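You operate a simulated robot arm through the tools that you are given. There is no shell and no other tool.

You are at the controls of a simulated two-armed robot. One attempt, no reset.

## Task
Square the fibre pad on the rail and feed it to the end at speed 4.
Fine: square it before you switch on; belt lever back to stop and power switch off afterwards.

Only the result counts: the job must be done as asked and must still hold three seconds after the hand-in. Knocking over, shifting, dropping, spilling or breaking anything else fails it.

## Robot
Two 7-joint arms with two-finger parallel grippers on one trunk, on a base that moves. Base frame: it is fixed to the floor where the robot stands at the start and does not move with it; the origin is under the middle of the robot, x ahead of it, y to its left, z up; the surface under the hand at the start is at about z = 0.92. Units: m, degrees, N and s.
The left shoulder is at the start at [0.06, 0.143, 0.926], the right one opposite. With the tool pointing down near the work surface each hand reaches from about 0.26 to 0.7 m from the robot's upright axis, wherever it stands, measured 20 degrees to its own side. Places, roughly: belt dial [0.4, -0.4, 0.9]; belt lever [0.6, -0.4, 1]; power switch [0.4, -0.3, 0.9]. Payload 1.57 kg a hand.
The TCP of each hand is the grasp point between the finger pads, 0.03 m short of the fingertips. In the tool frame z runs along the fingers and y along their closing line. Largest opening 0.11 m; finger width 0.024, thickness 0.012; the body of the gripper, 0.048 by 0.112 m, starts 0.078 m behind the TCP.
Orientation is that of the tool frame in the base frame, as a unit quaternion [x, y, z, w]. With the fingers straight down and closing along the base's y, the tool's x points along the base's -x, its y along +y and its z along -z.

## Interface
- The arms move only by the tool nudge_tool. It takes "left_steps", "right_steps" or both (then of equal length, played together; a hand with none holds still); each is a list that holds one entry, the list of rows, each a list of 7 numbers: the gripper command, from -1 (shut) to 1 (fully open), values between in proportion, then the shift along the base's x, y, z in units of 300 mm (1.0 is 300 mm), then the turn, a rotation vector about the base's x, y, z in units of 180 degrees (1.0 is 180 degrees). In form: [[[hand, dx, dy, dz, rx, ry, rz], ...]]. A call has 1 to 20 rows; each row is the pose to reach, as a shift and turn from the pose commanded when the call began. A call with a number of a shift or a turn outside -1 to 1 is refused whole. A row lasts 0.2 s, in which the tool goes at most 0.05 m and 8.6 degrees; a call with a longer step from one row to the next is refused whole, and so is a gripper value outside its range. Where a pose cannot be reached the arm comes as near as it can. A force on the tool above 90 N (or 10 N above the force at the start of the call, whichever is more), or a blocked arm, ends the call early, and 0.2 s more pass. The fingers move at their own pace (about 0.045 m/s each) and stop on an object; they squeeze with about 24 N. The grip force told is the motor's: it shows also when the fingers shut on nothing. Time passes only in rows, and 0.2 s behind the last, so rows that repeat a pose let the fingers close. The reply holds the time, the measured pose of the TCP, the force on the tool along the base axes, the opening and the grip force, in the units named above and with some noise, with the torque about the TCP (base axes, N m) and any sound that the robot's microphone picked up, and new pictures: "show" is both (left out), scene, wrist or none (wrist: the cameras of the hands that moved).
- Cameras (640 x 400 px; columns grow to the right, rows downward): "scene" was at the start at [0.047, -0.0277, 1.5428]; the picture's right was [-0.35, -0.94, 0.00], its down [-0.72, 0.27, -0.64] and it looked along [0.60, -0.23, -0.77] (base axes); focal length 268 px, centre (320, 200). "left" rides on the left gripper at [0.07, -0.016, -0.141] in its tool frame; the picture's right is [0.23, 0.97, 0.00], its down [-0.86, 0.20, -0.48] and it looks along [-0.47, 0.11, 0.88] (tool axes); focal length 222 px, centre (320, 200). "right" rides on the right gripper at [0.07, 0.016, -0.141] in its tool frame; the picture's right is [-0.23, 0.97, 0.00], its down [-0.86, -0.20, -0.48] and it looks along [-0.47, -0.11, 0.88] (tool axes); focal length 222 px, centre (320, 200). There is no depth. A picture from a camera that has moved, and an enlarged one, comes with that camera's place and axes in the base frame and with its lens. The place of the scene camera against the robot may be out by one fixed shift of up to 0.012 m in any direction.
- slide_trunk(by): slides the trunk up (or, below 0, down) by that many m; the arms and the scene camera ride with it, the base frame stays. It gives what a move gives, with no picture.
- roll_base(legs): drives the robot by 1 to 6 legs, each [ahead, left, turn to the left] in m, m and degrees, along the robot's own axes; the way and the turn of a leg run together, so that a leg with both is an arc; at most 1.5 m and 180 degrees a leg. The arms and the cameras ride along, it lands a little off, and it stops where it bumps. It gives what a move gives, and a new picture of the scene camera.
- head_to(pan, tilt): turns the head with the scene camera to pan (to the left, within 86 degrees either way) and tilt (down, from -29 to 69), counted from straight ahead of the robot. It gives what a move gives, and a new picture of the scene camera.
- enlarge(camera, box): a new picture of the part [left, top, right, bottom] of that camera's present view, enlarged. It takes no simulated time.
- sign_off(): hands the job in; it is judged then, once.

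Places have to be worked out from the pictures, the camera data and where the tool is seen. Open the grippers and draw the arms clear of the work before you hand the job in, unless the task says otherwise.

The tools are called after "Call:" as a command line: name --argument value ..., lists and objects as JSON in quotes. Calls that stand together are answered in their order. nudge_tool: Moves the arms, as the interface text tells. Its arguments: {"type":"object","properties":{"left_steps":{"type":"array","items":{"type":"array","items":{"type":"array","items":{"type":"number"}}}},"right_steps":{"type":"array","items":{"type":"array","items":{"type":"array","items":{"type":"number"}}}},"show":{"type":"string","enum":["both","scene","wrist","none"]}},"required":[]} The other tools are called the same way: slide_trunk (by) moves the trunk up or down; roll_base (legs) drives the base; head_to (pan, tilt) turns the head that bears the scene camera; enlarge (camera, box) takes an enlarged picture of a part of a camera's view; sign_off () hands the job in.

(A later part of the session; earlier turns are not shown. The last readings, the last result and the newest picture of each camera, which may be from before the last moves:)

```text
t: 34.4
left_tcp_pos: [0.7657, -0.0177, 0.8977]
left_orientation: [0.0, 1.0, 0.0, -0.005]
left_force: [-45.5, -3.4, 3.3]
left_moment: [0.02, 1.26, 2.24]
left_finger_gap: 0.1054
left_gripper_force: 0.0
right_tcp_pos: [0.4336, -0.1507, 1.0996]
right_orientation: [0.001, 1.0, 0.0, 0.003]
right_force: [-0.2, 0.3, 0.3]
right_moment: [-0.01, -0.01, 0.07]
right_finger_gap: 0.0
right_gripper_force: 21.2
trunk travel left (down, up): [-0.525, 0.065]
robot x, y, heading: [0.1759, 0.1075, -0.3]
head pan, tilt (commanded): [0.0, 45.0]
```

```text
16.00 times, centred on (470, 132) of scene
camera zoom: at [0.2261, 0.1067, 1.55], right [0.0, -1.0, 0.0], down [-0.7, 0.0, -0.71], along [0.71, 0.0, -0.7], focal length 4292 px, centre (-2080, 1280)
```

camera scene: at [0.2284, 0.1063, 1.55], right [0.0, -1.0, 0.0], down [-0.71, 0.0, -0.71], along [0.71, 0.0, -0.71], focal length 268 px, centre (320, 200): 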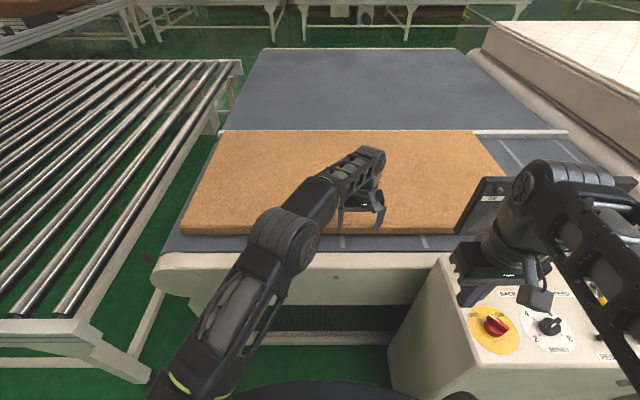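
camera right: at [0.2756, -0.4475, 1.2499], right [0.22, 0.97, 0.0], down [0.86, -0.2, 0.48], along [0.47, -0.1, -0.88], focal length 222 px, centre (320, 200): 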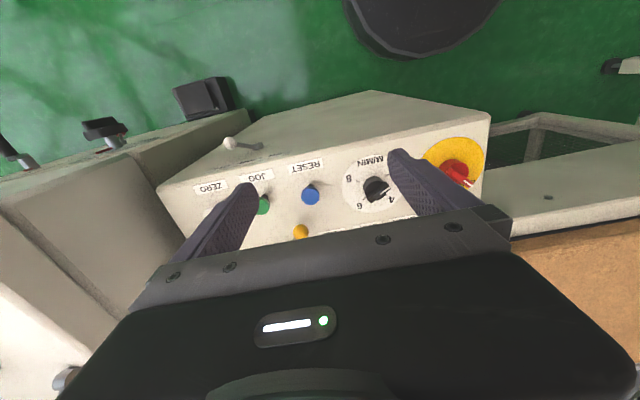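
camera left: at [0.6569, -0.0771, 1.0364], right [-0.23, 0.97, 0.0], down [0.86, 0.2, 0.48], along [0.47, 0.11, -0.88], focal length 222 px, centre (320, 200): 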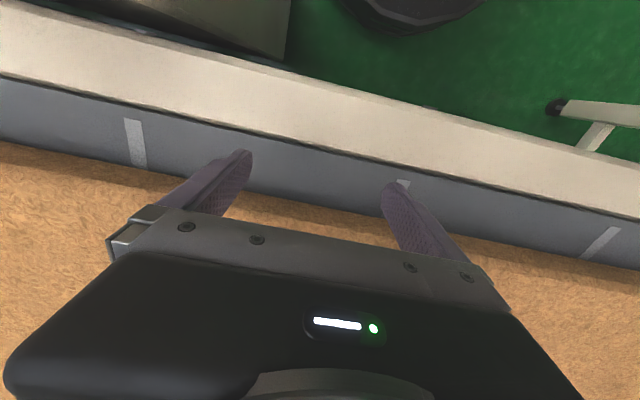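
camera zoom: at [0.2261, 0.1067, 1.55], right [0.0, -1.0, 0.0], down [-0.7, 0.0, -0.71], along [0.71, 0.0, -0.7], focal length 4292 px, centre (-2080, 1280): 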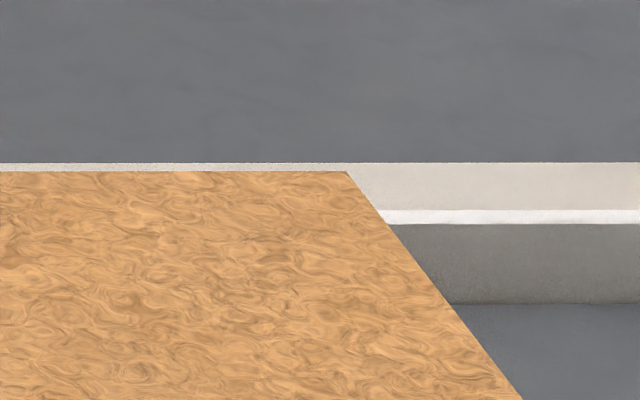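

One row was too long a step, so nothing moved. I repeat the retreat with shorter steps.

Call:
nudge_tool --left_steps '[[[1, -0.03, 0, 0, 0, 0, 0], [1, -0.08, 0, 0, 0, 0, 0], [1, -0.14, 0, 0, 0, 0, 0], [1, -0.2, 0, 0.04, 0, 0, 0], [1, -0.24, 0, 0.16, 0, 0, 0], [1, -0.28, 0.02, 0.29, 0, 0, 0], [1, -0.32, 0.08, 0.42, 0, 0, 0], [1, -0.36, 0.18, 0.52, 0, 0, 0], [1, -0.42, 0.3, 0.57, 0, 0, 0], [1, -0.48, 0.43, 0.6, 0, 0, 0], [1, -0.54, 0.56, 0.6, 0, 0, 0], [1, -0.6, 0.69, 0.6, 0, 0, 0], [1, -0.66, 0.82, 0.6, 0, 0, 0], [1, -0.72, 0.92, 0.6, 0, 0, 0], [1, -0.72, 0.92, 0.6, 0, 0, 0]]]' --show "scene"

Call:
enlarge --camera "scene" --box '[205, 115, 245, 140]'

Call:
enlarge --camera "scene" --box '[330, 115, 370, 140]'

Call:
enlarge --camera "scene" --box '[450, 115, 490, 140]'

```text
t: 37.6
left_tcp_pos: [0.5591, 0.2586, 1.0768]
left_orientation: [0.001, 1.0, 0.0, 0.0]
left_force: [-0.7, -0.2, 0.4]
left_moment: [0.02, 0.03, 0.03]
left_finger_gap: 0.1101
left_gripper_force: 0.1
right_tcp_pos: [0.4391, -0.1508, 1.0971]
right_orientation: [0.001, 1.0, 0.0, 0.0]
right_force: [0.3, -0.9, 0.8]
right_moment: [-0.01, 0.03, -0.02]
right_finger_gap: 0.0003
right_gripper_force: 21.7
trunk travel left (down, up): [-0.525, 0.065]
robot x, y, heading: [0.175, 0.1084, -0.3]
head pan, tilt (commanded): [0.0, 45.0]
camera scene: at [0.2328, 0.1069, 1.5498], right [0.0, -1.0, 0.0], down [-0.71, 0.0, -0.71], along [0.71, 0.0, -0.71], focal length 268 px, centre (320, 200)
```

scene: 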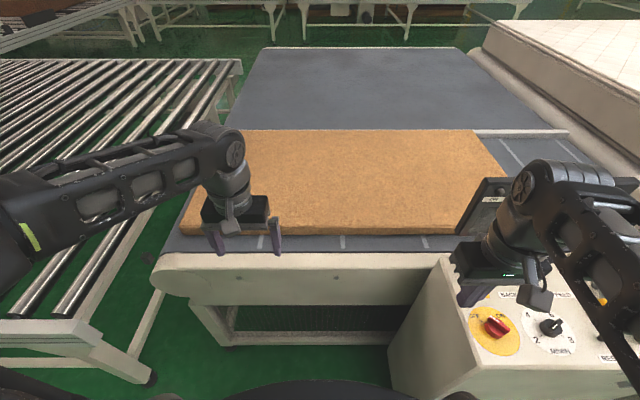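

```text
16.00 times, centred on (225, 128) of scene
camera zoom: at [0.2328, 0.1069, 1.5498], right [0.0, -1.0, 0.0], down [-0.71, 0.0, -0.71], along [0.71, 0.0, -0.71], focal length 4292 px, centre (1840, 1360)
```

zoom: 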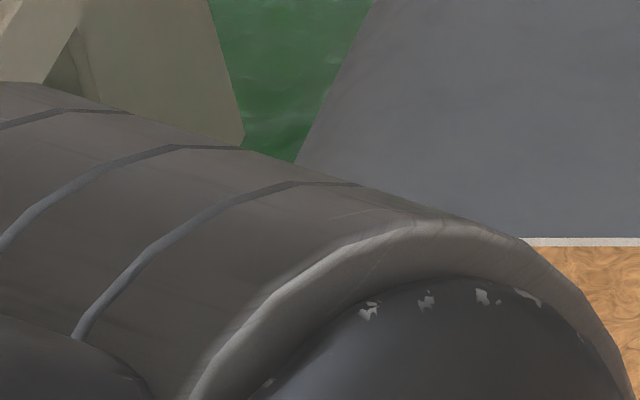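

```text
16.00 times, centred on (350, 128) of scene
camera zoom: at [0.2328, 0.1069, 1.5498], right [0.0, -1.0, 0.0], down [-0.71, 0.0, -0.71], along [0.71, 0.0, -0.71], focal length 4292 px, centre (-160, 1360)
```

zoom: 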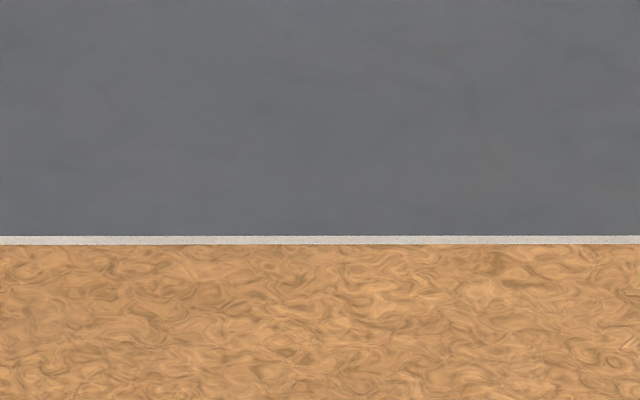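

```text
16.00 times, centred on (470, 128) of scene
camera zoom: at [0.2328, 0.1069, 1.5498], right [0.0, -1.0, 0.0], down [-0.71, 0.0, -0.71], along [0.71, 0.0, -0.71], focal length 4292 px, centre (-2080, 1360)
```

zoom: 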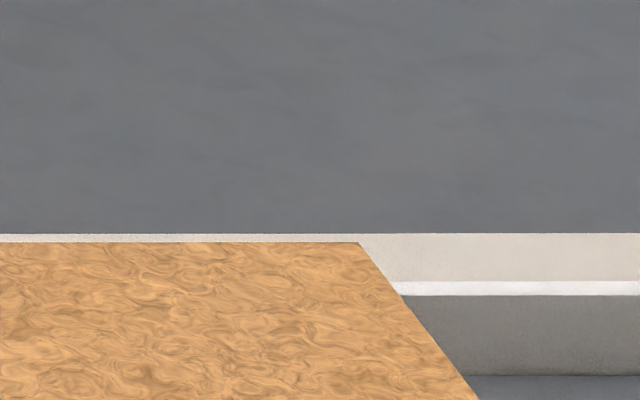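

The strip stays even, so the pad remains flush after release. Now I drive back 0.135 m and then right 0.16 m to stand before the control box.

Call:
roll_base --legs '[[-0.135, 0, 0], [0, -0.16, 0]]'

Call:
head_to --pan -30 --tilt 50

```text
t: 39.9
left_tcp_pos: [0.4222, 0.0975, 1.0765]
left_orientation: [0.0, 1.0, 0.0, 0.0]
left_force: [0.2, -0.3, -0.5]
left_moment: [0.02, 0.01, -0.01]
left_finger_gap: 0.1101
left_gripper_force: 0.0
right_tcp_pos: [0.3016, -0.3118, 1.0992]
right_orientation: [0.0, 1.0, 0.0, -0.001]
right_force: [0.1, 0.1, -0.2]
right_moment: [0.0, 0.02, 0.01]
right_finger_gap: 0.0001
right_gripper_force: 21.2
trunk travel left (down, up): [-0.525, 0.065]
robot x, y, heading: [0.0356, -0.0544, 0.2]
head pan, tilt (commanded): [0.0, 45.0]
camera scene: at [0.0963, -0.0547, 1.5498], right [0.0, -1.0, 0.0], down [-0.71, 0.0, -0.71], along [0.71, 0.0, -0.71], focal length 268 px, centre (320, 200)
```

scene: 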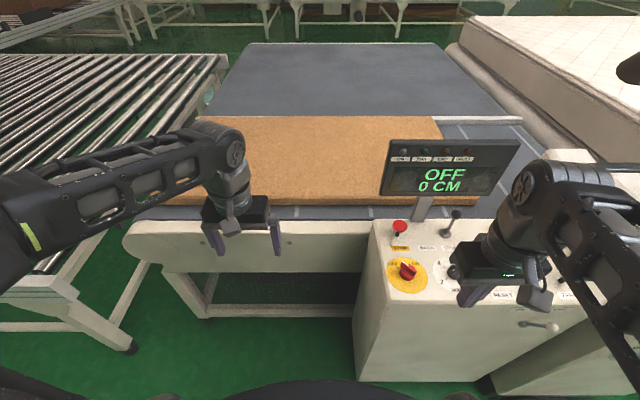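

```text
t: 40.9
left_tcp_pos: [0.423, 0.0986, 1.0766]
left_orientation: [-0.001, 1.0, 0.0, 0.0]
left_force: [0.3, 0.1, 0.5]
left_moment: [-0.03, 0.02, -0.01]
left_finger_gap: 0.1101
left_gripper_force: 0.0
right_tcp_pos: [0.3028, -0.3098, 1.0987]
right_orientation: [0.0, 1.0, 0.0, 0.0]
right_force: [-0.3, 0.6, -0.4]
right_moment: [-0.01, 0.0, 0.01]
right_finger_gap: 0.0001
right_gripper_force: 21.1
trunk travel left (down, up): [-0.525, 0.065]
robot x, y, heading: [0.0409, -0.0559, -0.1]
head pan, tilt (commanded): [-30.0, 50.0]
camera scene: at [0.0817, -0.0914, 1.5429], right [-0.5, -0.87, 0.0], down [-0.66, 0.38, -0.64], along [0.56, -0.32, -0.77], focal length 268 px, centre (320, 200)
```

scene: 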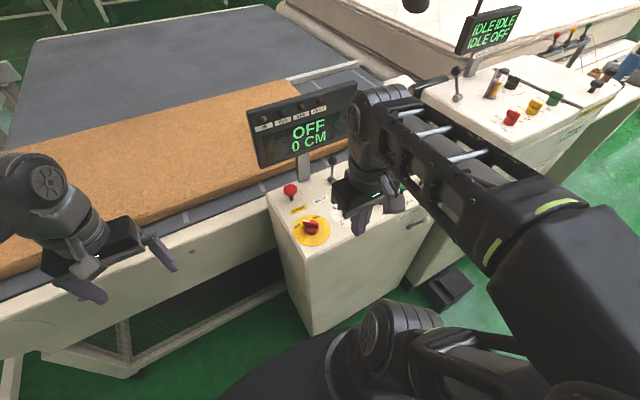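

The arm hides the panel from the head, so I look with the right wrist camera from its present place.

Call:
enlarge --camera "right" --box '[0, 0, 640, 400]'

Call:
enlarge --camera "right" --box '[160, 100, 480, 300]'

```text
1.00 times, centred on (320, 200) of right (not enlarged: the box is as wide or as high as the picture)
camera zoom: at [0.2336, -0.294, 1.2392], right [0.23, 0.97, 0.0], down [0.86, -0.2, 0.48], along [0.47, -0.11, -0.88], focal length 222 px, centre (320, 200)
```

zoom: 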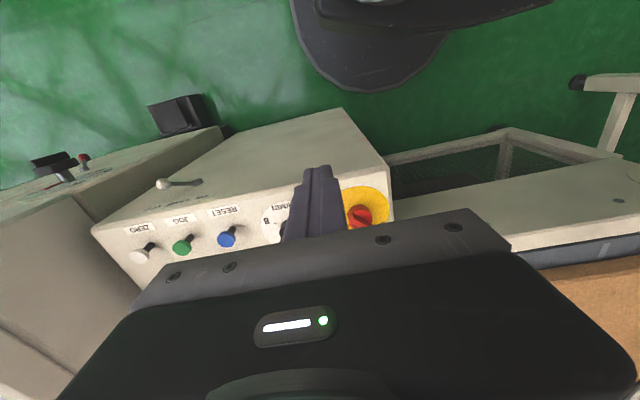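

```text
2.00 times, centred on (320, 200) of right
camera zoom: at [0.2336, -0.294, 1.2392], right [0.23, 0.97, 0.0], down [0.86, -0.2, 0.48], along [0.47, -0.11, -0.88], focal length 444 px, centre (320, 200)
```

zoom: 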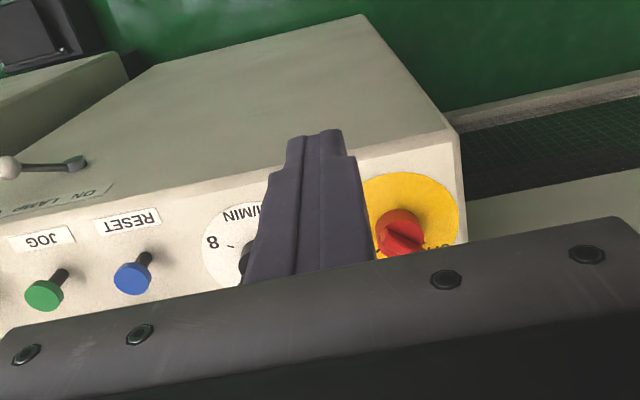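

The wrist view is blocked by the fingers. I move the right hand aside to the right so the head camera can see the whole panel.

Call:
nudge_tool --right_steps '[[[-1, 0, -0.15, 0.05, 0, 0, 0], [-1, 0, -0.3, 0.08, 0, 0, 0], [-1, 0, -0.45, 0.1, 0, 0, 0], [-1, 0, -0.6, 0.1, 0, 0, 0], [0, 0, -0.75, 0.1, 0, 0, 0], [1, 0, -0.85, 0.1, 0, 0, 0], [1, 0, -0.85, 0.1, 0, 0, 0]]]' --show "scene"

Call:
head_to --pan -40 --tilt 52

```text
t: 42.5
left_tcp_pos: [0.4218, 0.1005, 1.0765]
left_orientation: [-0.001, 1.0, 0.0, -0.001]
left_force: [-0.2, -0.6, -0.1]
left_moment: [-0.03, -0.02, 0.01]
left_finger_gap: 0.1102
left_gripper_force: 0.1
right_tcp_pos: [0.3023, -0.5646, 1.1218]
right_orientation: [-0.001, 1.0, 0.0, 0.0]
right_force: [-0.3, 0.8, 0.0]
right_moment: [0.02, 0.03, -0.02]
right_finger_gap: 0.066
right_gripper_force: 0.1
right hand out of reach, approached as far as the arm can: row 1, 2, 3, 4, 5, 6, 7
trunk travel left (down, up): [-0.525, 0.065]
robot x, y, heading: [0.0378, -0.0525, -0.1]
head pan, tilt (commanded): [-30.0, 50.0]
camera scene: at [0.0818, -0.0909, 1.5429], right [-0.5, -0.87, 0.0], down [-0.66, 0.38, -0.64], along [0.56, -0.32, -0.77], focal length 268 px, centre (320, 200)
```

scene: 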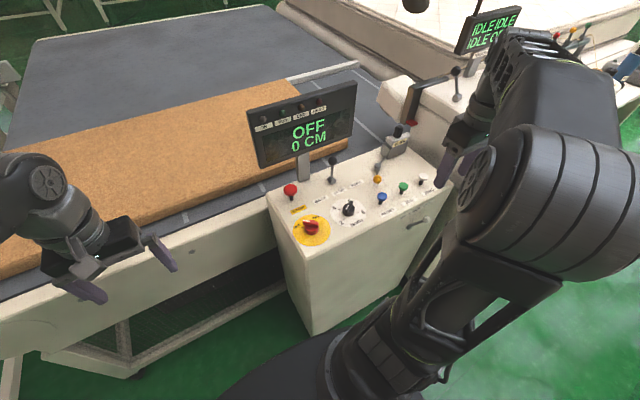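

```text
t: 43.2
left_tcp_pos: [0.423, 0.0992, 1.0757]
left_orientation: [0.0, 1.0, 0.0, 0.0]
left_force: [-0.4, 0.3, 0.2]
left_moment: [-0.01, -0.04, 0.0]
left_finger_gap: 0.1098
left_gripper_force: 0.0
right_tcp_pos: [0.3016, -0.5648, 1.1212]
right_orientation: [0.0, 1.0, 0.0, 0.0]
right_force: [0.7, 0.0, 0.7]
right_moment: [0.01, 0.01, -0.01]
right_finger_gap: 0.11
right_gripper_force: 0.0
trunk travel left (down, up): [-0.525, 0.065]
robot x, y, heading: [0.0423, -0.0509, 0.3]
head pan, tilt (commanded): [-40.0, 52.0]
camera scene: at [0.0727, -0.1012, 1.5403], right [-0.64, -0.77, 0.0], down [-0.6, 0.51, -0.62], along [0.47, -0.4, -0.79], focal length 268 px, centre (320, 200)
```

scene: 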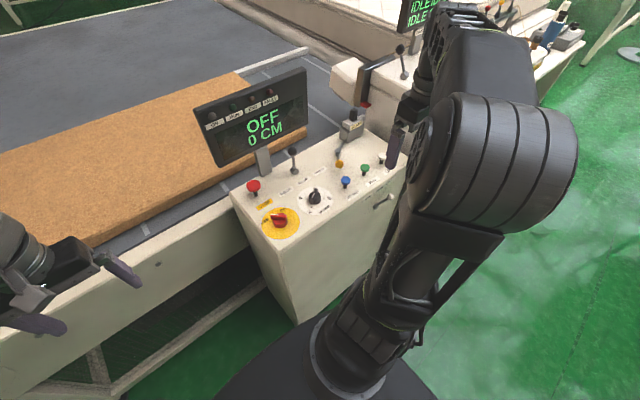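

Now the panel is free of the arm. I enlarge it in detail.

Call:
enlarge --camera "scene" --box '[230, 130, 390, 230]'

Call:
enlarge --camera "scene" --box '[290, 175, 346, 210]'

Call:
enlarge --camera "scene" --box '[248, 200, 312, 240]'

Call:
enlarge --camera "scene" --box '[270, 130, 350, 180]'

Call:
enlarge --camera "scene" --box '[320, 80, 416, 140]'

```text
4.00 times, centred on (310, 180) of scene
camera zoom: at [0.0727, -0.1012, 1.5403], right [-0.64, -0.77, 0.0], down [-0.6, 0.51, -0.62], along [0.47, -0.4, -0.79], focal length 1073 px, centre (360, 280)
```

zoom: 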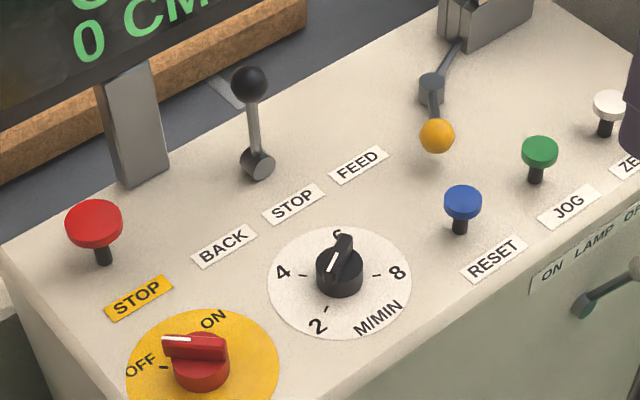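

```text
11.43 times, centred on (318, 192) of scene
camera zoom: at [0.0727, -0.1012, 1.5403], right [-0.64, -0.77, 0.0], down [-0.6, 0.51, -0.62], along [0.47, -0.4, -0.79], focal length 3066 px, centre (343, 286)
```

zoom: 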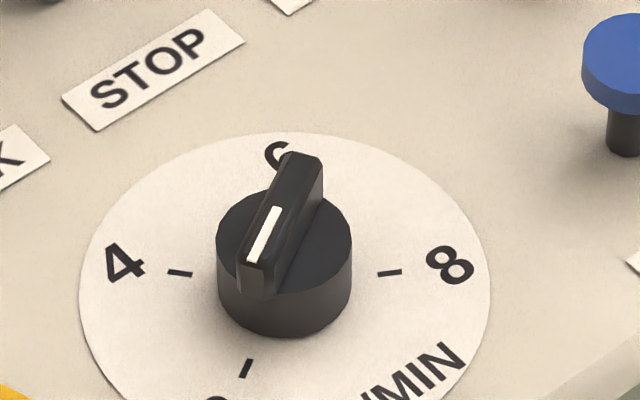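

```text
10.00 times, centred on (280, 220) of scene
camera zoom: at [0.0727, -0.1012, 1.5403], right [-0.64, -0.77, 0.0], down [-0.6, 0.51, -0.62], along [0.47, -0.4, -0.79], focal length 2682 px, centre (720, 0)
```

zoom: 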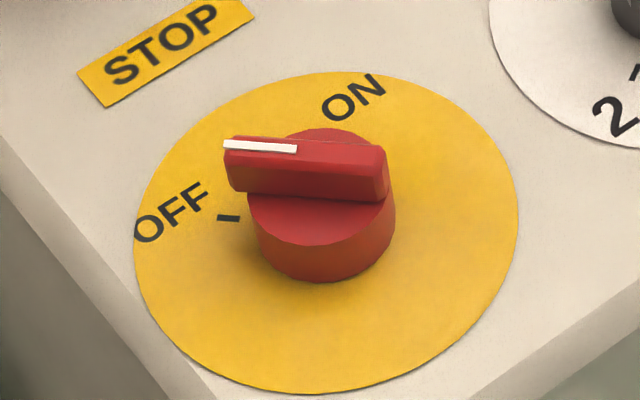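

```text
8.00 times, centred on (310, 155) of scene
camera zoom: at [0.0727, -0.1012, 1.5403], right [-0.64, -0.77, 0.0], down [-0.6, 0.51, -0.62], along [0.47, -0.4, -0.79], focal length 2146 px, centre (400, 560)
```

zoom: 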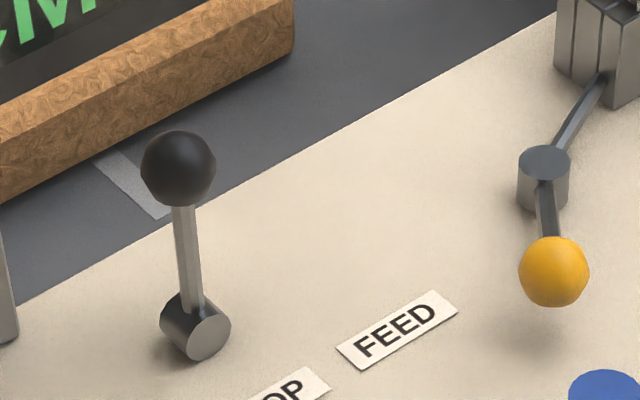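

```text
6.67 times, centred on (368, 110) of scene
camera zoom: at [0.0727, -0.1012, 1.5403], right [-0.64, -0.77, 0.0], down [-0.6, 0.51, -0.62], along [0.47, -0.4, -0.79], focal length 1788 px, centre (0, 800)
```

zoom: 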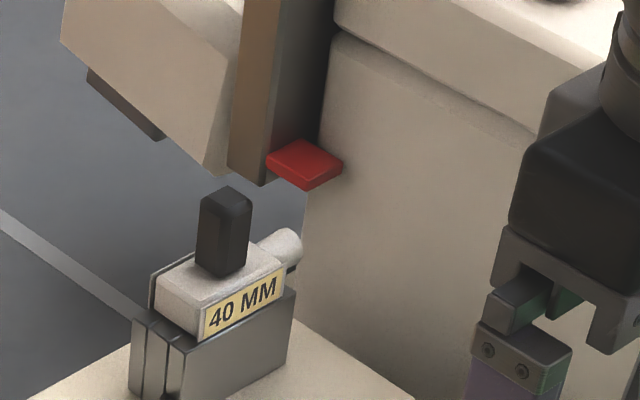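

The dial pointer (white mark) seems to stand at 2, the power switch at OFF, the lever upright at STOP, with BACK to the left and FEED to the right. I use the right wrist camera as a second viewpoint to fix positions and heights.

Call:
enlarge --camera "right" --box '[320, 100, 640, 300]'

Call:
enlarge --camera "right" --box '[400, 150, 560, 250]'

```text
2.00 times, centred on (480, 200) of right
camera zoom: at [0.233, -0.5487, 1.2616], right [0.23, 0.97, 0.0], down [0.86, -0.2, 0.48], along [0.47, -0.11, -0.88], focal length 444 px, centre (0, 200)
```

zoom: 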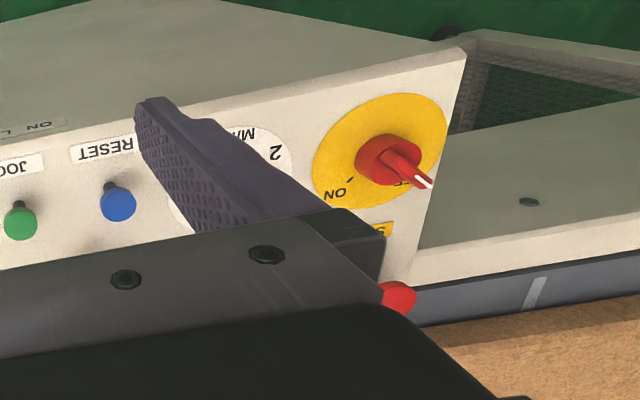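

```text
4.00 times, centred on (480, 200) of right
camera zoom: at [0.233, -0.5487, 1.2616], right [0.23, 0.97, 0.0], down [0.86, -0.2, 0.48], along [0.47, -0.11, -0.88], focal length 888 px, centre (-320, 200)
```

zoom: 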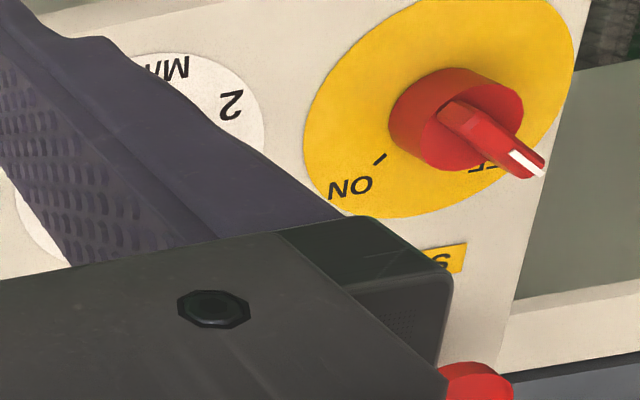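

From the two views the switch handle tip is at about [0.462, -0.262, 0.956], so its knob centre ≈[0.447, -0.277], and the dial ≈[0.44, -0.398]. I bring the right hand over the dial, half open and turned -60° so that its fingers straddle the dial's bar, and look.

Call:
nudge_tool --right_steps '[[[0, 0.03, 0.04, 0, 0, 0, -0.042], [0, 0.08, 0.11, 0, 0, 0, -0.084], [0, 0.14, 0.18, 0, 0, 0, -0.126], [0, 0.2, 0.25, 0, 0, 0, -0.168], [0, 0.26, 0.32, 0, 0, 0, -0.21], [0, 0.33, 0.39, 0, 0, 0, -0.252], [0, 0.4, 0.47, 0, 0, 0, -0.294], [0, 0.46, 0.556, -0.05, 0, 0, -0.333], [0, 0.46, 0.556, -0.13, 0, 0, -0.333], [0, 0.46, 0.556, -0.13, 0, 0, -0.333]]]' --show "both"

```text
t: 45.4
left_tcp_pos: [0.4213, 0.0996, 1.0749]
left_orientation: [0.0, 1.0, 0.001, -0.001]
left_force: [0.4, -0.3, 0.5]
left_moment: [0.0, -0.03, -0.01]
left_finger_gap: 0.1098
left_gripper_force: 0.0
right_tcp_pos: [0.4412, -0.3944, 1.0816]
right_orientation: [0.499, 0.866, 0.0, 0.0]
right_force: [0.0, -0.6, 1.2]
right_moment: [-0.03, 0.0, 0.01]
right_finger_gap: 0.055
right_gripper_force: 0.0
trunk travel left (down, up): [-0.525, 0.065]
robot x, y, heading: [0.0406, -0.0512, 0.1]
head pan, tilt (commanded): [-40.0, 52.0]
camera scene: at [0.0727, -0.1012, 1.5403], right [-0.64, -0.77, 0.0], down [-0.6, 0.51, -0.62], along [0.47, -0.4, -0.79], focal length 268 px, centre (320, 200)
camera right: at [0.4209, -0.3269, 1.221], right [0.96, 0.29, 0.0], down [0.26, -0.84, 0.48], along [0.14, -0.46, -0.88], focal length 222 px, centre (320, 200)
```

scene: 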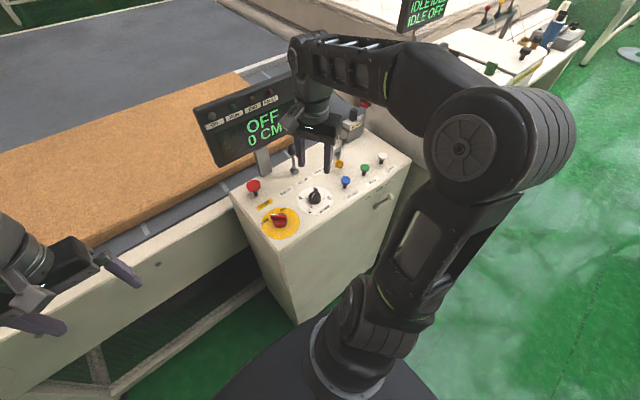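
right: 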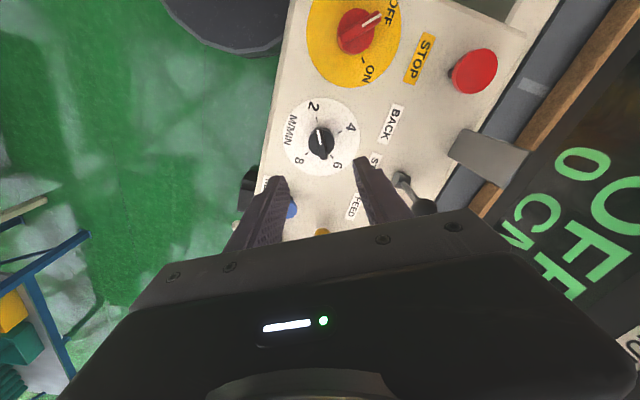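

A good view of the dial from the wrist. I enlarge it to read the pointer and locate the knob.

Call:
enlarge --camera "right" --box '[260, 85, 388, 165]'

Call:
enlarge --camera "right" --box '[290, 0, 450, 100]'

Call:
enlarge --camera "scene" --box '[260, 110, 420, 210]'

```text
5.00 times, centred on (324, 125) of right
camera zoom: at [0.4209, -0.3269, 1.221], right [0.96, 0.29, 0.0], down [0.26, -0.84, 0.48], along [0.14, -0.46, -0.88], focal length 1111 px, centre (300, 575)
```

zoom: 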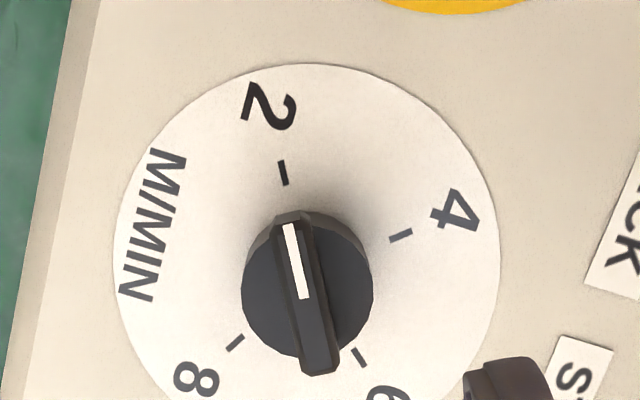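

```text
4.00 times, centred on (370, 50) of right
camera zoom: at [0.4209, -0.3269, 1.221], right [0.96, 0.29, 0.0], down [0.26, -0.84, 0.48], along [0.14, -0.46, -0.88], focal length 888 px, centre (120, 800)
```

zoom: 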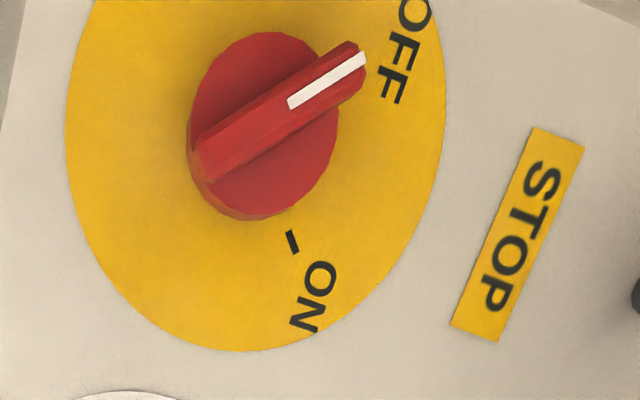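

```text
4.00 times, centred on (340, 160) of scene
camera zoom: at [0.0727, -0.1012, 1.5403], right [-0.64, -0.77, 0.0], down [-0.6, 0.51, -0.62], along [0.47, -0.4, -0.79], focal length 1073 px, centre (240, 360)
```

zoom: 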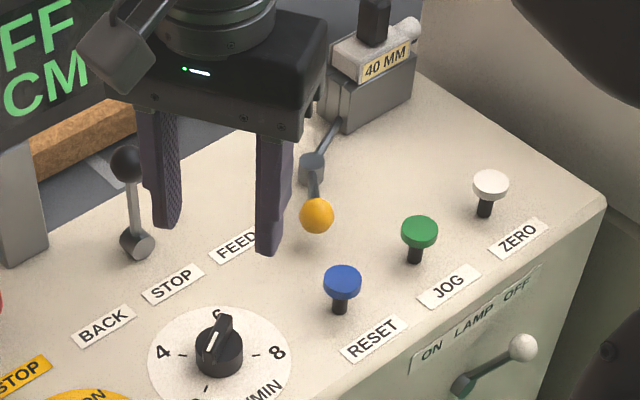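

The dial stands at 2 (ticks about 80° apart; 4 lies clockwise). Its bar's top centre works out at ≈[0.441, -0.391, 0.956]. I lower the half-open fingers around the bar, stopping just above it.

Call:
nudge_tool --right_steps '[[[0, 0, 0.013, -0.1, 0, 0, 0], [0, 0, 0.013, -0.2, 0, 0, 0], [0, 0, 0.013, -0.28, 0, 0, 0], [0, 0, 0.013, -0.32, 0, 0, 0], [0, 0, 0.013, -0.32, 0, 0, 0]]]' --show "both"

Call:
enlarge --camera "scene" --box '[280, 160, 360, 210]'

Call:
enlarge --camera "right" --box '[200, 100, 440, 250]'

```text
t: 46.6
left_tcp_pos: [0.4205, 0.0984, 1.0766]
left_orientation: [0.001, 1.0, 0.0, 0.0]
left_force: [-0.8, 0.0, -0.8]
left_moment: [0.0, 0.0, 0.02]
left_finger_gap: 0.1099
left_gripper_force: 0.1
right_tcp_pos: [0.4428, -0.3936, 0.9856]
right_orientation: [0.5, 0.866, 0.0, 0.0]
right_force: [0.1, 0.3, 0.4]
right_moment: [0.03, -0.05, 0.01]
right_finger_gap: 0.055
right_gripper_force: 0.0
trunk travel left (down, up): [-0.525, 0.065]
robot x, y, heading: [0.0398, -0.054, 0.0]
head pan, tilt (commanded): [-40.0, 52.0]
camera scene: at [0.0725, -0.1013, 1.5403], right [-0.64, -0.77, 0.0], down [-0.6, 0.51, -0.62], along [0.47, -0.4, -0.79], focal length 268 px, centre (320, 200)
camera right: at [0.4219, -0.3259, 1.126], right [0.96, 0.29, 0.0], down [0.26, -0.84, 0.48], along [0.14, -0.46, -0.88], focal length 222 px, centre (320, 200)
```

scene: 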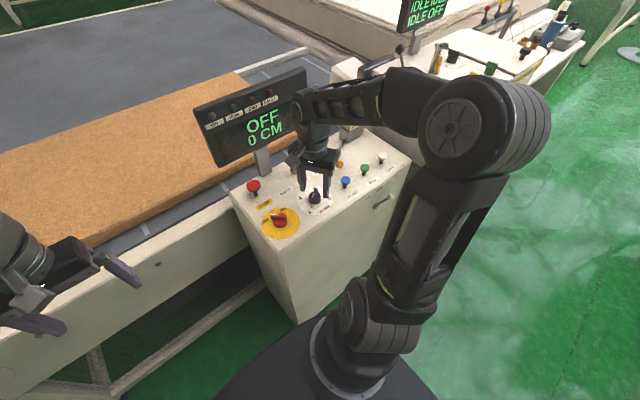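
right: 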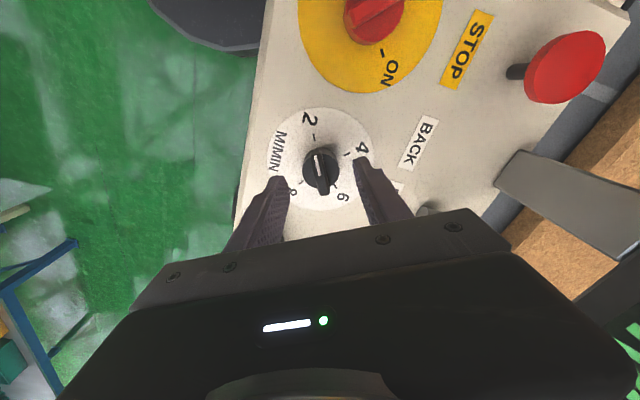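

```text
8.00 times, centred on (320, 185) of scene
camera zoom: at [0.0725, -0.1013, 1.5403], right [-0.64, -0.77, 0.0], down [-0.6, 0.51, -0.62], along [0.47, -0.4, -0.79], focal length 2146 px, centre (320, 320)
```

zoom: 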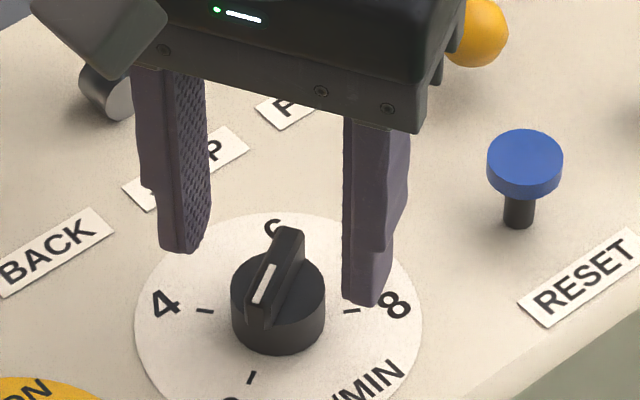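

```text
2.67 times, centred on (320, 175) of right
camera zoom: at [0.4219, -0.3259, 1.126], right [0.96, 0.29, 0.0], down [0.26, -0.84, 0.48], along [0.14, -0.46, -0.88], focal length 592 px, centre (320, 267)
```

zoom: 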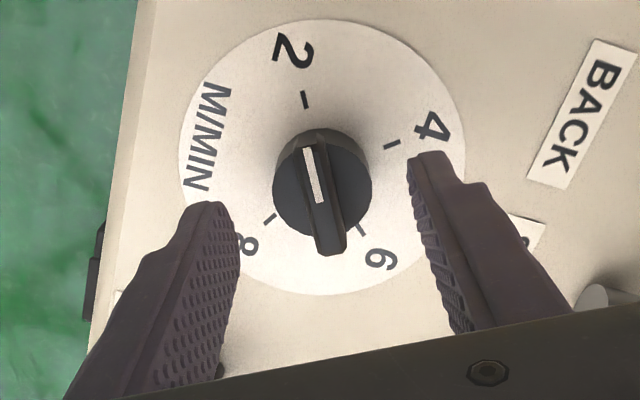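

The fingers straddle the bar well; only a ~3 mm shift is needed. I lower 7 mm so the tips go below the bar's top and close on it.

Call:
nudge_tool --right_steps '[[[0, -0.003, 0.01, -0.012, 0, 0, 0], [0, -0.003, 0.01, -0.024, 0, 0, 0], [-0.5, -0.003, 0.01, -0.024, 0, 0, 0], [-1, -0.003, 0.01, -0.024, 0, 0, 0], [-1, -0.003, 0.01, -0.024, 0, 0, 0], [-1, -0.003, 0.01, -0.024, 0, 0, 0], [-1, -0.003, 0.01, -0.024, 0, 0, 0]]]' --show "none"

Call:
enlarge --camera "scene" --box '[280, 160, 360, 210]'

Call:
enlarge --camera "right" --box '[200, 100, 440, 250]'

```text
t: 48.2
left_tcp_pos: [0.4226, 0.1002, 1.0759]
left_orientation: [-0.001, 1.0, 0.0, 0.0]
left_force: [0.9, 0.0, 0.2]
left_moment: [0.02, 0.03, 0.0]
left_finger_gap: 0.1099
left_gripper_force: 0.1
right_tcp_pos: [0.4402, -0.3911, 0.9782]
right_orientation: [0.499, 0.866, -0.001, 0.001]
right_force: [3.3, 1.5, -1.1]
right_moment: [-0.03, -0.19, -0.02]
right_finger_gap: 0.0099
right_gripper_force: 28.1
trunk travel left (down, up): [-0.525, 0.065]
robot x, y, heading: [0.0366, -0.0519, 0.3]
head pan, tilt (commanded): [-40.0, 52.0]
```

```text
8.00 times, centred on (320, 185) of scene
camera zoom: at [0.0731, -0.1012, 1.5403], right [-0.64, -0.77, 0.0], down [-0.6, 0.51, -0.62], along [0.47, -0.4, -0.79], focal length 2146 px, centre (320, 320)
```

zoom: 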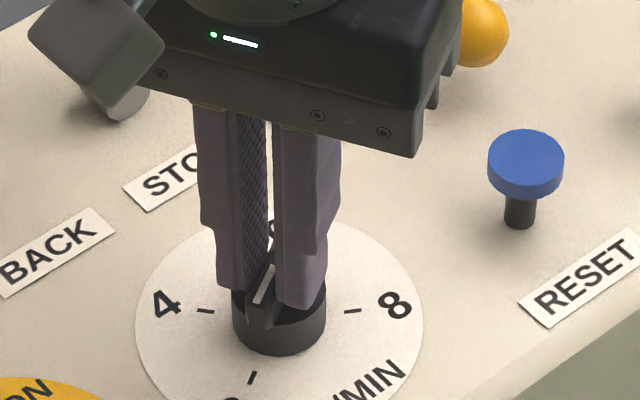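

```text
2.67 times, centred on (320, 175) of right
camera zoom: at [0.4204, -0.3228, 1.119], right [0.96, 0.29, 0.0], down [0.26, -0.84, 0.48], along [0.14, -0.46, -0.88], focal length 592 px, centre (320, 267)
```

zoom: 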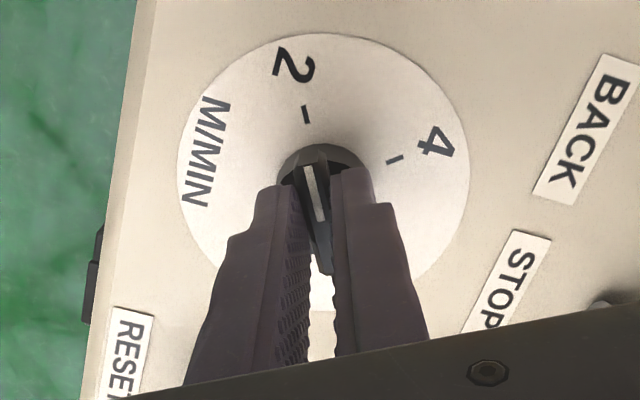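

The bar is gripped (gap 9.9 mm). I turn it clockwise 40° first and check that the wrist can follow.

Call:
nudge_tool --right_steps '[[[-1, 0, 0, 0, 0, 0, -0.04], [-1, 0, 0, 0, 0, 0, -0.08], [-1, 0, 0, 0, 0, 0, -0.12], [-1, 0, 0, 0, 0, 0, -0.16], [-1, 0, 0, 0, 0, 0, -0.2], [-1, 0, 0, 0, 0, 0, -0.222], [-1, 0, 0, 0, 0, 0, -0.222]]]' --show "scene"

Call:
enlarge --camera "scene" --box '[280, 160, 360, 210]'

Call:
enlarge --camera "right" --box '[200, 100, 440, 250]'

```text
t: 49.8
left_tcp_pos: [0.4246, 0.1001, 1.0756]
left_orientation: [-0.001, 1.0, 0.0, -0.001]
left_force: [-0.1, 0.9, -0.3]
left_moment: [0.01, -0.01, -0.03]
left_finger_gap: 0.11
left_gripper_force: 0.0
right_tcp_pos: [0.444, -0.39, 0.9784]
right_orientation: [0.766, 0.643, 0.002, 0.002]
right_force: [25.5, 7.3, -6.8]
right_moment: [0.37, -0.56, 0.13]
right_finger_gap: 0.0099
right_gripper_force: 28.2
trunk travel left (down, up): [-0.525, 0.065]
robot x, y, heading: [0.0414, -0.0523, -0.2]
head pan, tilt (commanded): [-40.0, 52.0]
camera scene: at [0.0767, -0.1007, 1.5403], right [-0.64, -0.77, 0.0], down [-0.61, 0.51, -0.61], along [0.47, -0.4, -0.79], focal length 268 px, centre (320, 200)
```

scene: 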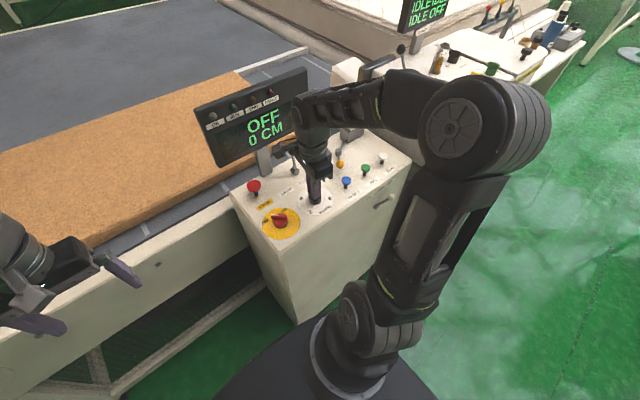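

```text
8.00 times, centred on (320, 185) of scene
camera zoom: at [0.0767, -0.1007, 1.5403], right [-0.64, -0.77, 0.0], down [-0.61, 0.51, -0.61], along [0.47, -0.4, -0.79], focal length 2146 px, centre (320, 320)
```

zoom: 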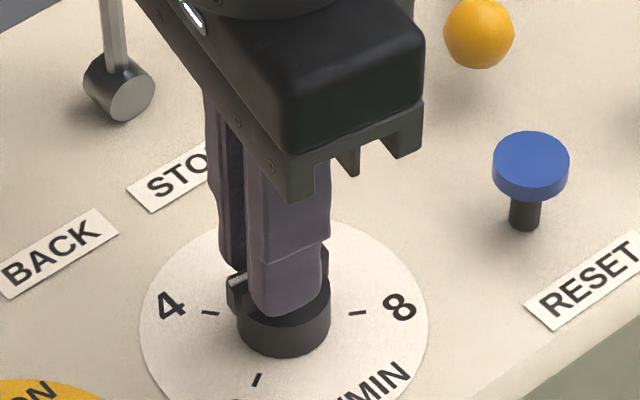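

```text
2.67 times, centred on (320, 175) of right
camera zoom: at [0.4721, -0.3248, 1.1191], right [0.92, -0.39, 0.0], down [-0.35, -0.81, 0.48], along [-0.18, -0.44, -0.88], focal length 592 px, centre (320, 267)
```

zoom: 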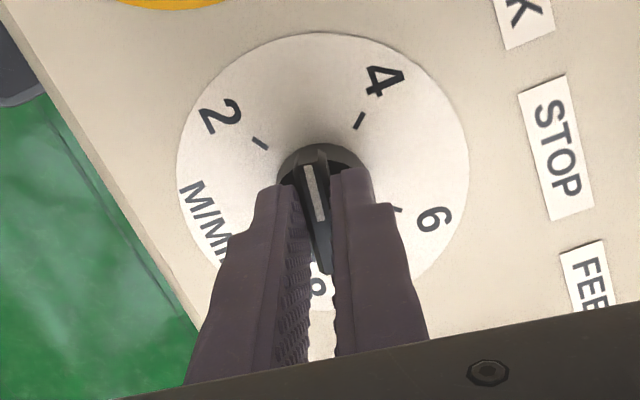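

The dial follows: the pointer is about midway between 2 and 4. The side force of 25 N means the knob's axis lies a few mm further ahead, so I shift 4 mm forward while turning the remaining 40°.

Call:
nudge_tool --right_steps '[[[-1, 0.012, 0.003, 0, 0, 0, 0], [-1, 0.013, 0.003, 0, 0, 0, -0.04], [-1, 0.013, 0.003, 0, 0, 0, -0.08], [-1, 0.013, 0.003, 0, 0, 0, -0.12], [-1, 0.013, 0.003, 0, 0, 0, -0.16], [-1, 0.013, 0.003, 0, 0, 0, -0.2], [-1, 0.013, 0.003, 0, 0, 0, -0.222], [-1, 0.013, 0.003, 0, 0, 0, -0.222]]]' --show "scene"

Call:
enlarge --camera "scene" --box '[280, 160, 360, 210]'

Call:
enlarge --camera "right" --box '[200, 100, 440, 250]'

```text
t: 51.6
left_tcp_pos: [0.4242, 0.0988, 1.0759]
left_orientation: [0.0, 1.0, 0.001, -0.001]
left_force: [-0.3, 0.2, -0.2]
left_moment: [-0.05, 0.01, 0.01]
left_finger_gap: 0.1102
left_gripper_force: 0.0
right_tcp_pos: [0.447, -0.3921, 0.9794]
right_orientation: [0.939, 0.343, 0.002, 0.002]
right_force: [21.8, -13.3, 5.0]
right_moment: [-0.85, 0.06, 0.1]
right_finger_gap: 0.01
right_gripper_force: 27.6
trunk travel left (down, up): [-0.525, 0.065]
robot x, y, heading: [0.0378, -0.052, 0.1]
head pan, tilt (commanded): [-40.0, 52.0]
camera scene: at [0.0755, -0.103, 1.5403], right [-0.64, -0.77, 0.0], down [-0.61, 0.51, -0.61], along [0.47, -0.39, -0.79], focal length 268 px, centre (320, 200)
```

scene: 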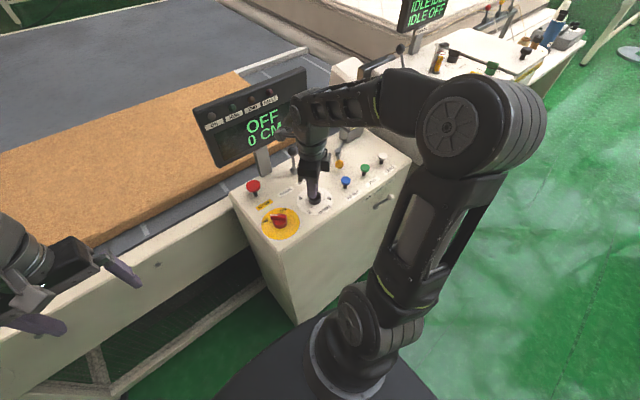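

```text
8.00 times, centred on (320, 185) of scene
camera zoom: at [0.0755, -0.103, 1.5403], right [-0.64, -0.77, 0.0], down [-0.61, 0.51, -0.61], along [0.47, -0.39, -0.79], focal length 2146 px, centre (320, 320)
```

zoom: 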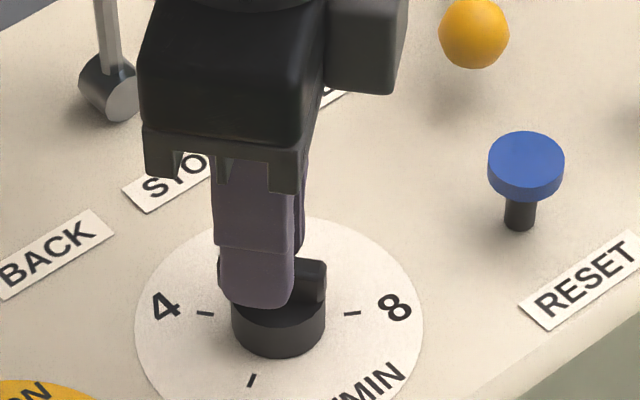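

```text
2.67 times, centred on (320, 175) of right
camera zoom: at [0.5109, -0.3599, 1.1193], right [0.45, -0.89, 0.0], down [-0.78, -0.4, 0.48], along [-0.42, -0.22, -0.88], focal length 592 px, centre (320, 267)
```

zoom: 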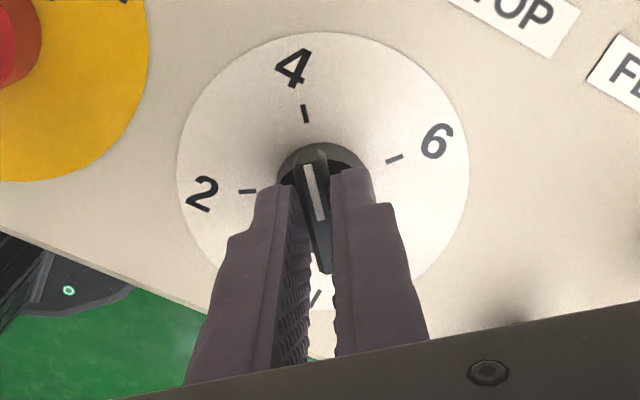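

The pointer now lies exactly as it did at 2, but on the 4 tick. I relieve the side force with a small shift and then open the fingers.

Call:
nudge_tool --right_steps '[[[-1, 0.009, -0.006, 0, 0, 0, 0], [-1, 0.009, -0.006, 0, 0, 0, 0], [-0.6, 0.009, -0.006, 0, 0, 0, 0], [-0.2, 0.009, -0.006, 0, 0, 0, 0], [0, 0.009, -0.006, 0, 0, 0, 0], [0, 0.009, -0.006, 0, 0, 0, 0]]]' --show "none"

Call:
enlarge --camera "right" --box '[200, 100, 440, 250]'

```text
t: 53.0
left_tcp_pos: [0.4215, 0.0985, 1.0757]
left_orientation: [0.0, 1.0, -0.001, -0.001]
left_force: [0.2, -0.1, 0.4]
left_moment: [0.02, 0.03, -0.05]
left_finger_gap: 0.1099
left_gripper_force: 0.0
right_tcp_pos: [0.4454, -0.3904, 0.9791]
right_orientation: [0.939, 0.344, 0.0, -0.001]
right_force: [0.0, 0.8, 0.0]
right_moment: [0.0, -0.01, 0.02]
right_finger_gap: 0.055
right_gripper_force: 0.0
trunk travel left (down, up): [-0.525, 0.065]
robot x, y, heading: [0.0388, -0.0567, -0.1]
head pan, tilt (commanded): [-40.0, 52.0]
```

```text
2.67 times, centred on (320, 175) of right
camera zoom: at [0.5106, -0.3592, 1.1191], right [0.45, -0.89, 0.0], down [-0.78, -0.4, 0.48], along [-0.43, -0.22, -0.88], focal length 592 px, centre (320, 267)
```

zoom: 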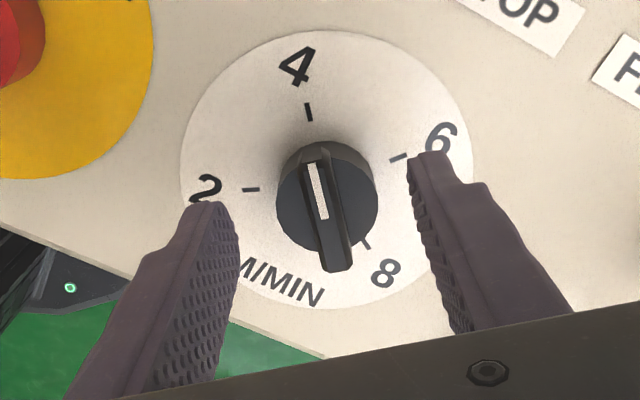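

The dial is set to 4 and released. I lift straight up and begin turning the wrist back while moving toward the power switch.

Call:
nudge_tool --right_steps '[[[0, 0, 0, 0.1, 0, 0, 0], [0, 0, 0, 0.2, 0, 0, 0], [0, 0, 0, 0.3, 0, 0, 0], [0, 0, 0.0, 0.35, 0, 0, 0.045], [0, 0, 0.04, 0.35, 0, 0, 0.09], [0, 0, 0.08, 0.35, 0, 0, 0.135], [0, 0, 0.12, 0.35, 0, 0, 0.18], [0, 0, 0.16, 0.35, 0, 0, 0.225], [0, 0, 0.2, 0.35, 0, 0, 0.27], [0, 0, 0.24, 0.35, 0, 0, 0.315], [0, 0, 0.28, 0.35, 0, 0, 0.36], [0, 0, 0.32, 0.35, 0, 0, 0.405], [0, 0, 0.36, 0.35, 0, 0, 0.45], [0, 0, 0.376, 0.35, 0, 0, 0.495], [0, 0, 0.376, 0.35, 0, 0, 0.54], [0, 0, 0.376, 0.35, 0, 0, 0.585], [0, 0, 0.376, 0.35, 0, 0, 0.63]]]' --show "scene"

Call:
enlarge --camera "scene" --box '[230, 150, 390, 250]'

```text
t: 56.6
left_tcp_pos: [0.4223, 0.0986, 1.076]
left_orientation: [0.0, 1.0, 0.0, 0.0]
left_force: [0.1, 0.4, 0.5]
left_moment: [0.0, 0.0, 0.0]
left_finger_gap: 0.1098
left_gripper_force: 0.1
right_tcp_pos: [0.4464, -0.279, 1.0838]
right_orientation: [0.227, 0.974, 0.0, 0.001]
right_force: [0.7, 0.2, -0.2]
right_moment: [-0.01, -0.02, -0.02]
right_finger_gap: 0.0551
right_gripper_force: 0.1
trunk travel left (down, up): [-0.525, 0.065]
robot x, y, heading: [0.0407, -0.0503, 0.0]
head pan, tilt (commanded): [-40.0, 52.0]
camera scene: at [0.0726, -0.1013, 1.5403], right [-0.64, -0.77, 0.0], down [-0.6, 0.51, -0.62], along [0.47, -0.4, -0.79], focal length 268 px, centre (320, 200)
```

scene: 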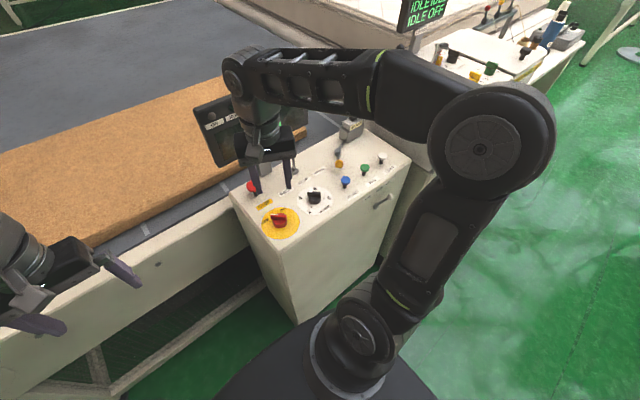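

```text
4.00 times, centred on (310, 200) of scene
camera zoom: at [0.0726, -0.1013, 1.5403], right [-0.64, -0.77, 0.0], down [-0.6, 0.51, -0.62], along [0.47, -0.4, -0.79], focal length 1073 px, centre (360, 200)
```

zoom: 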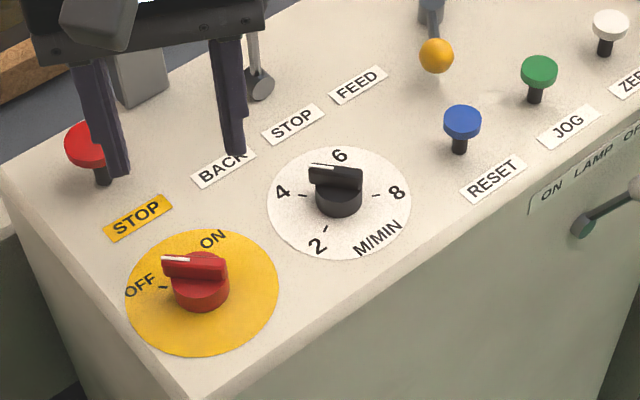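

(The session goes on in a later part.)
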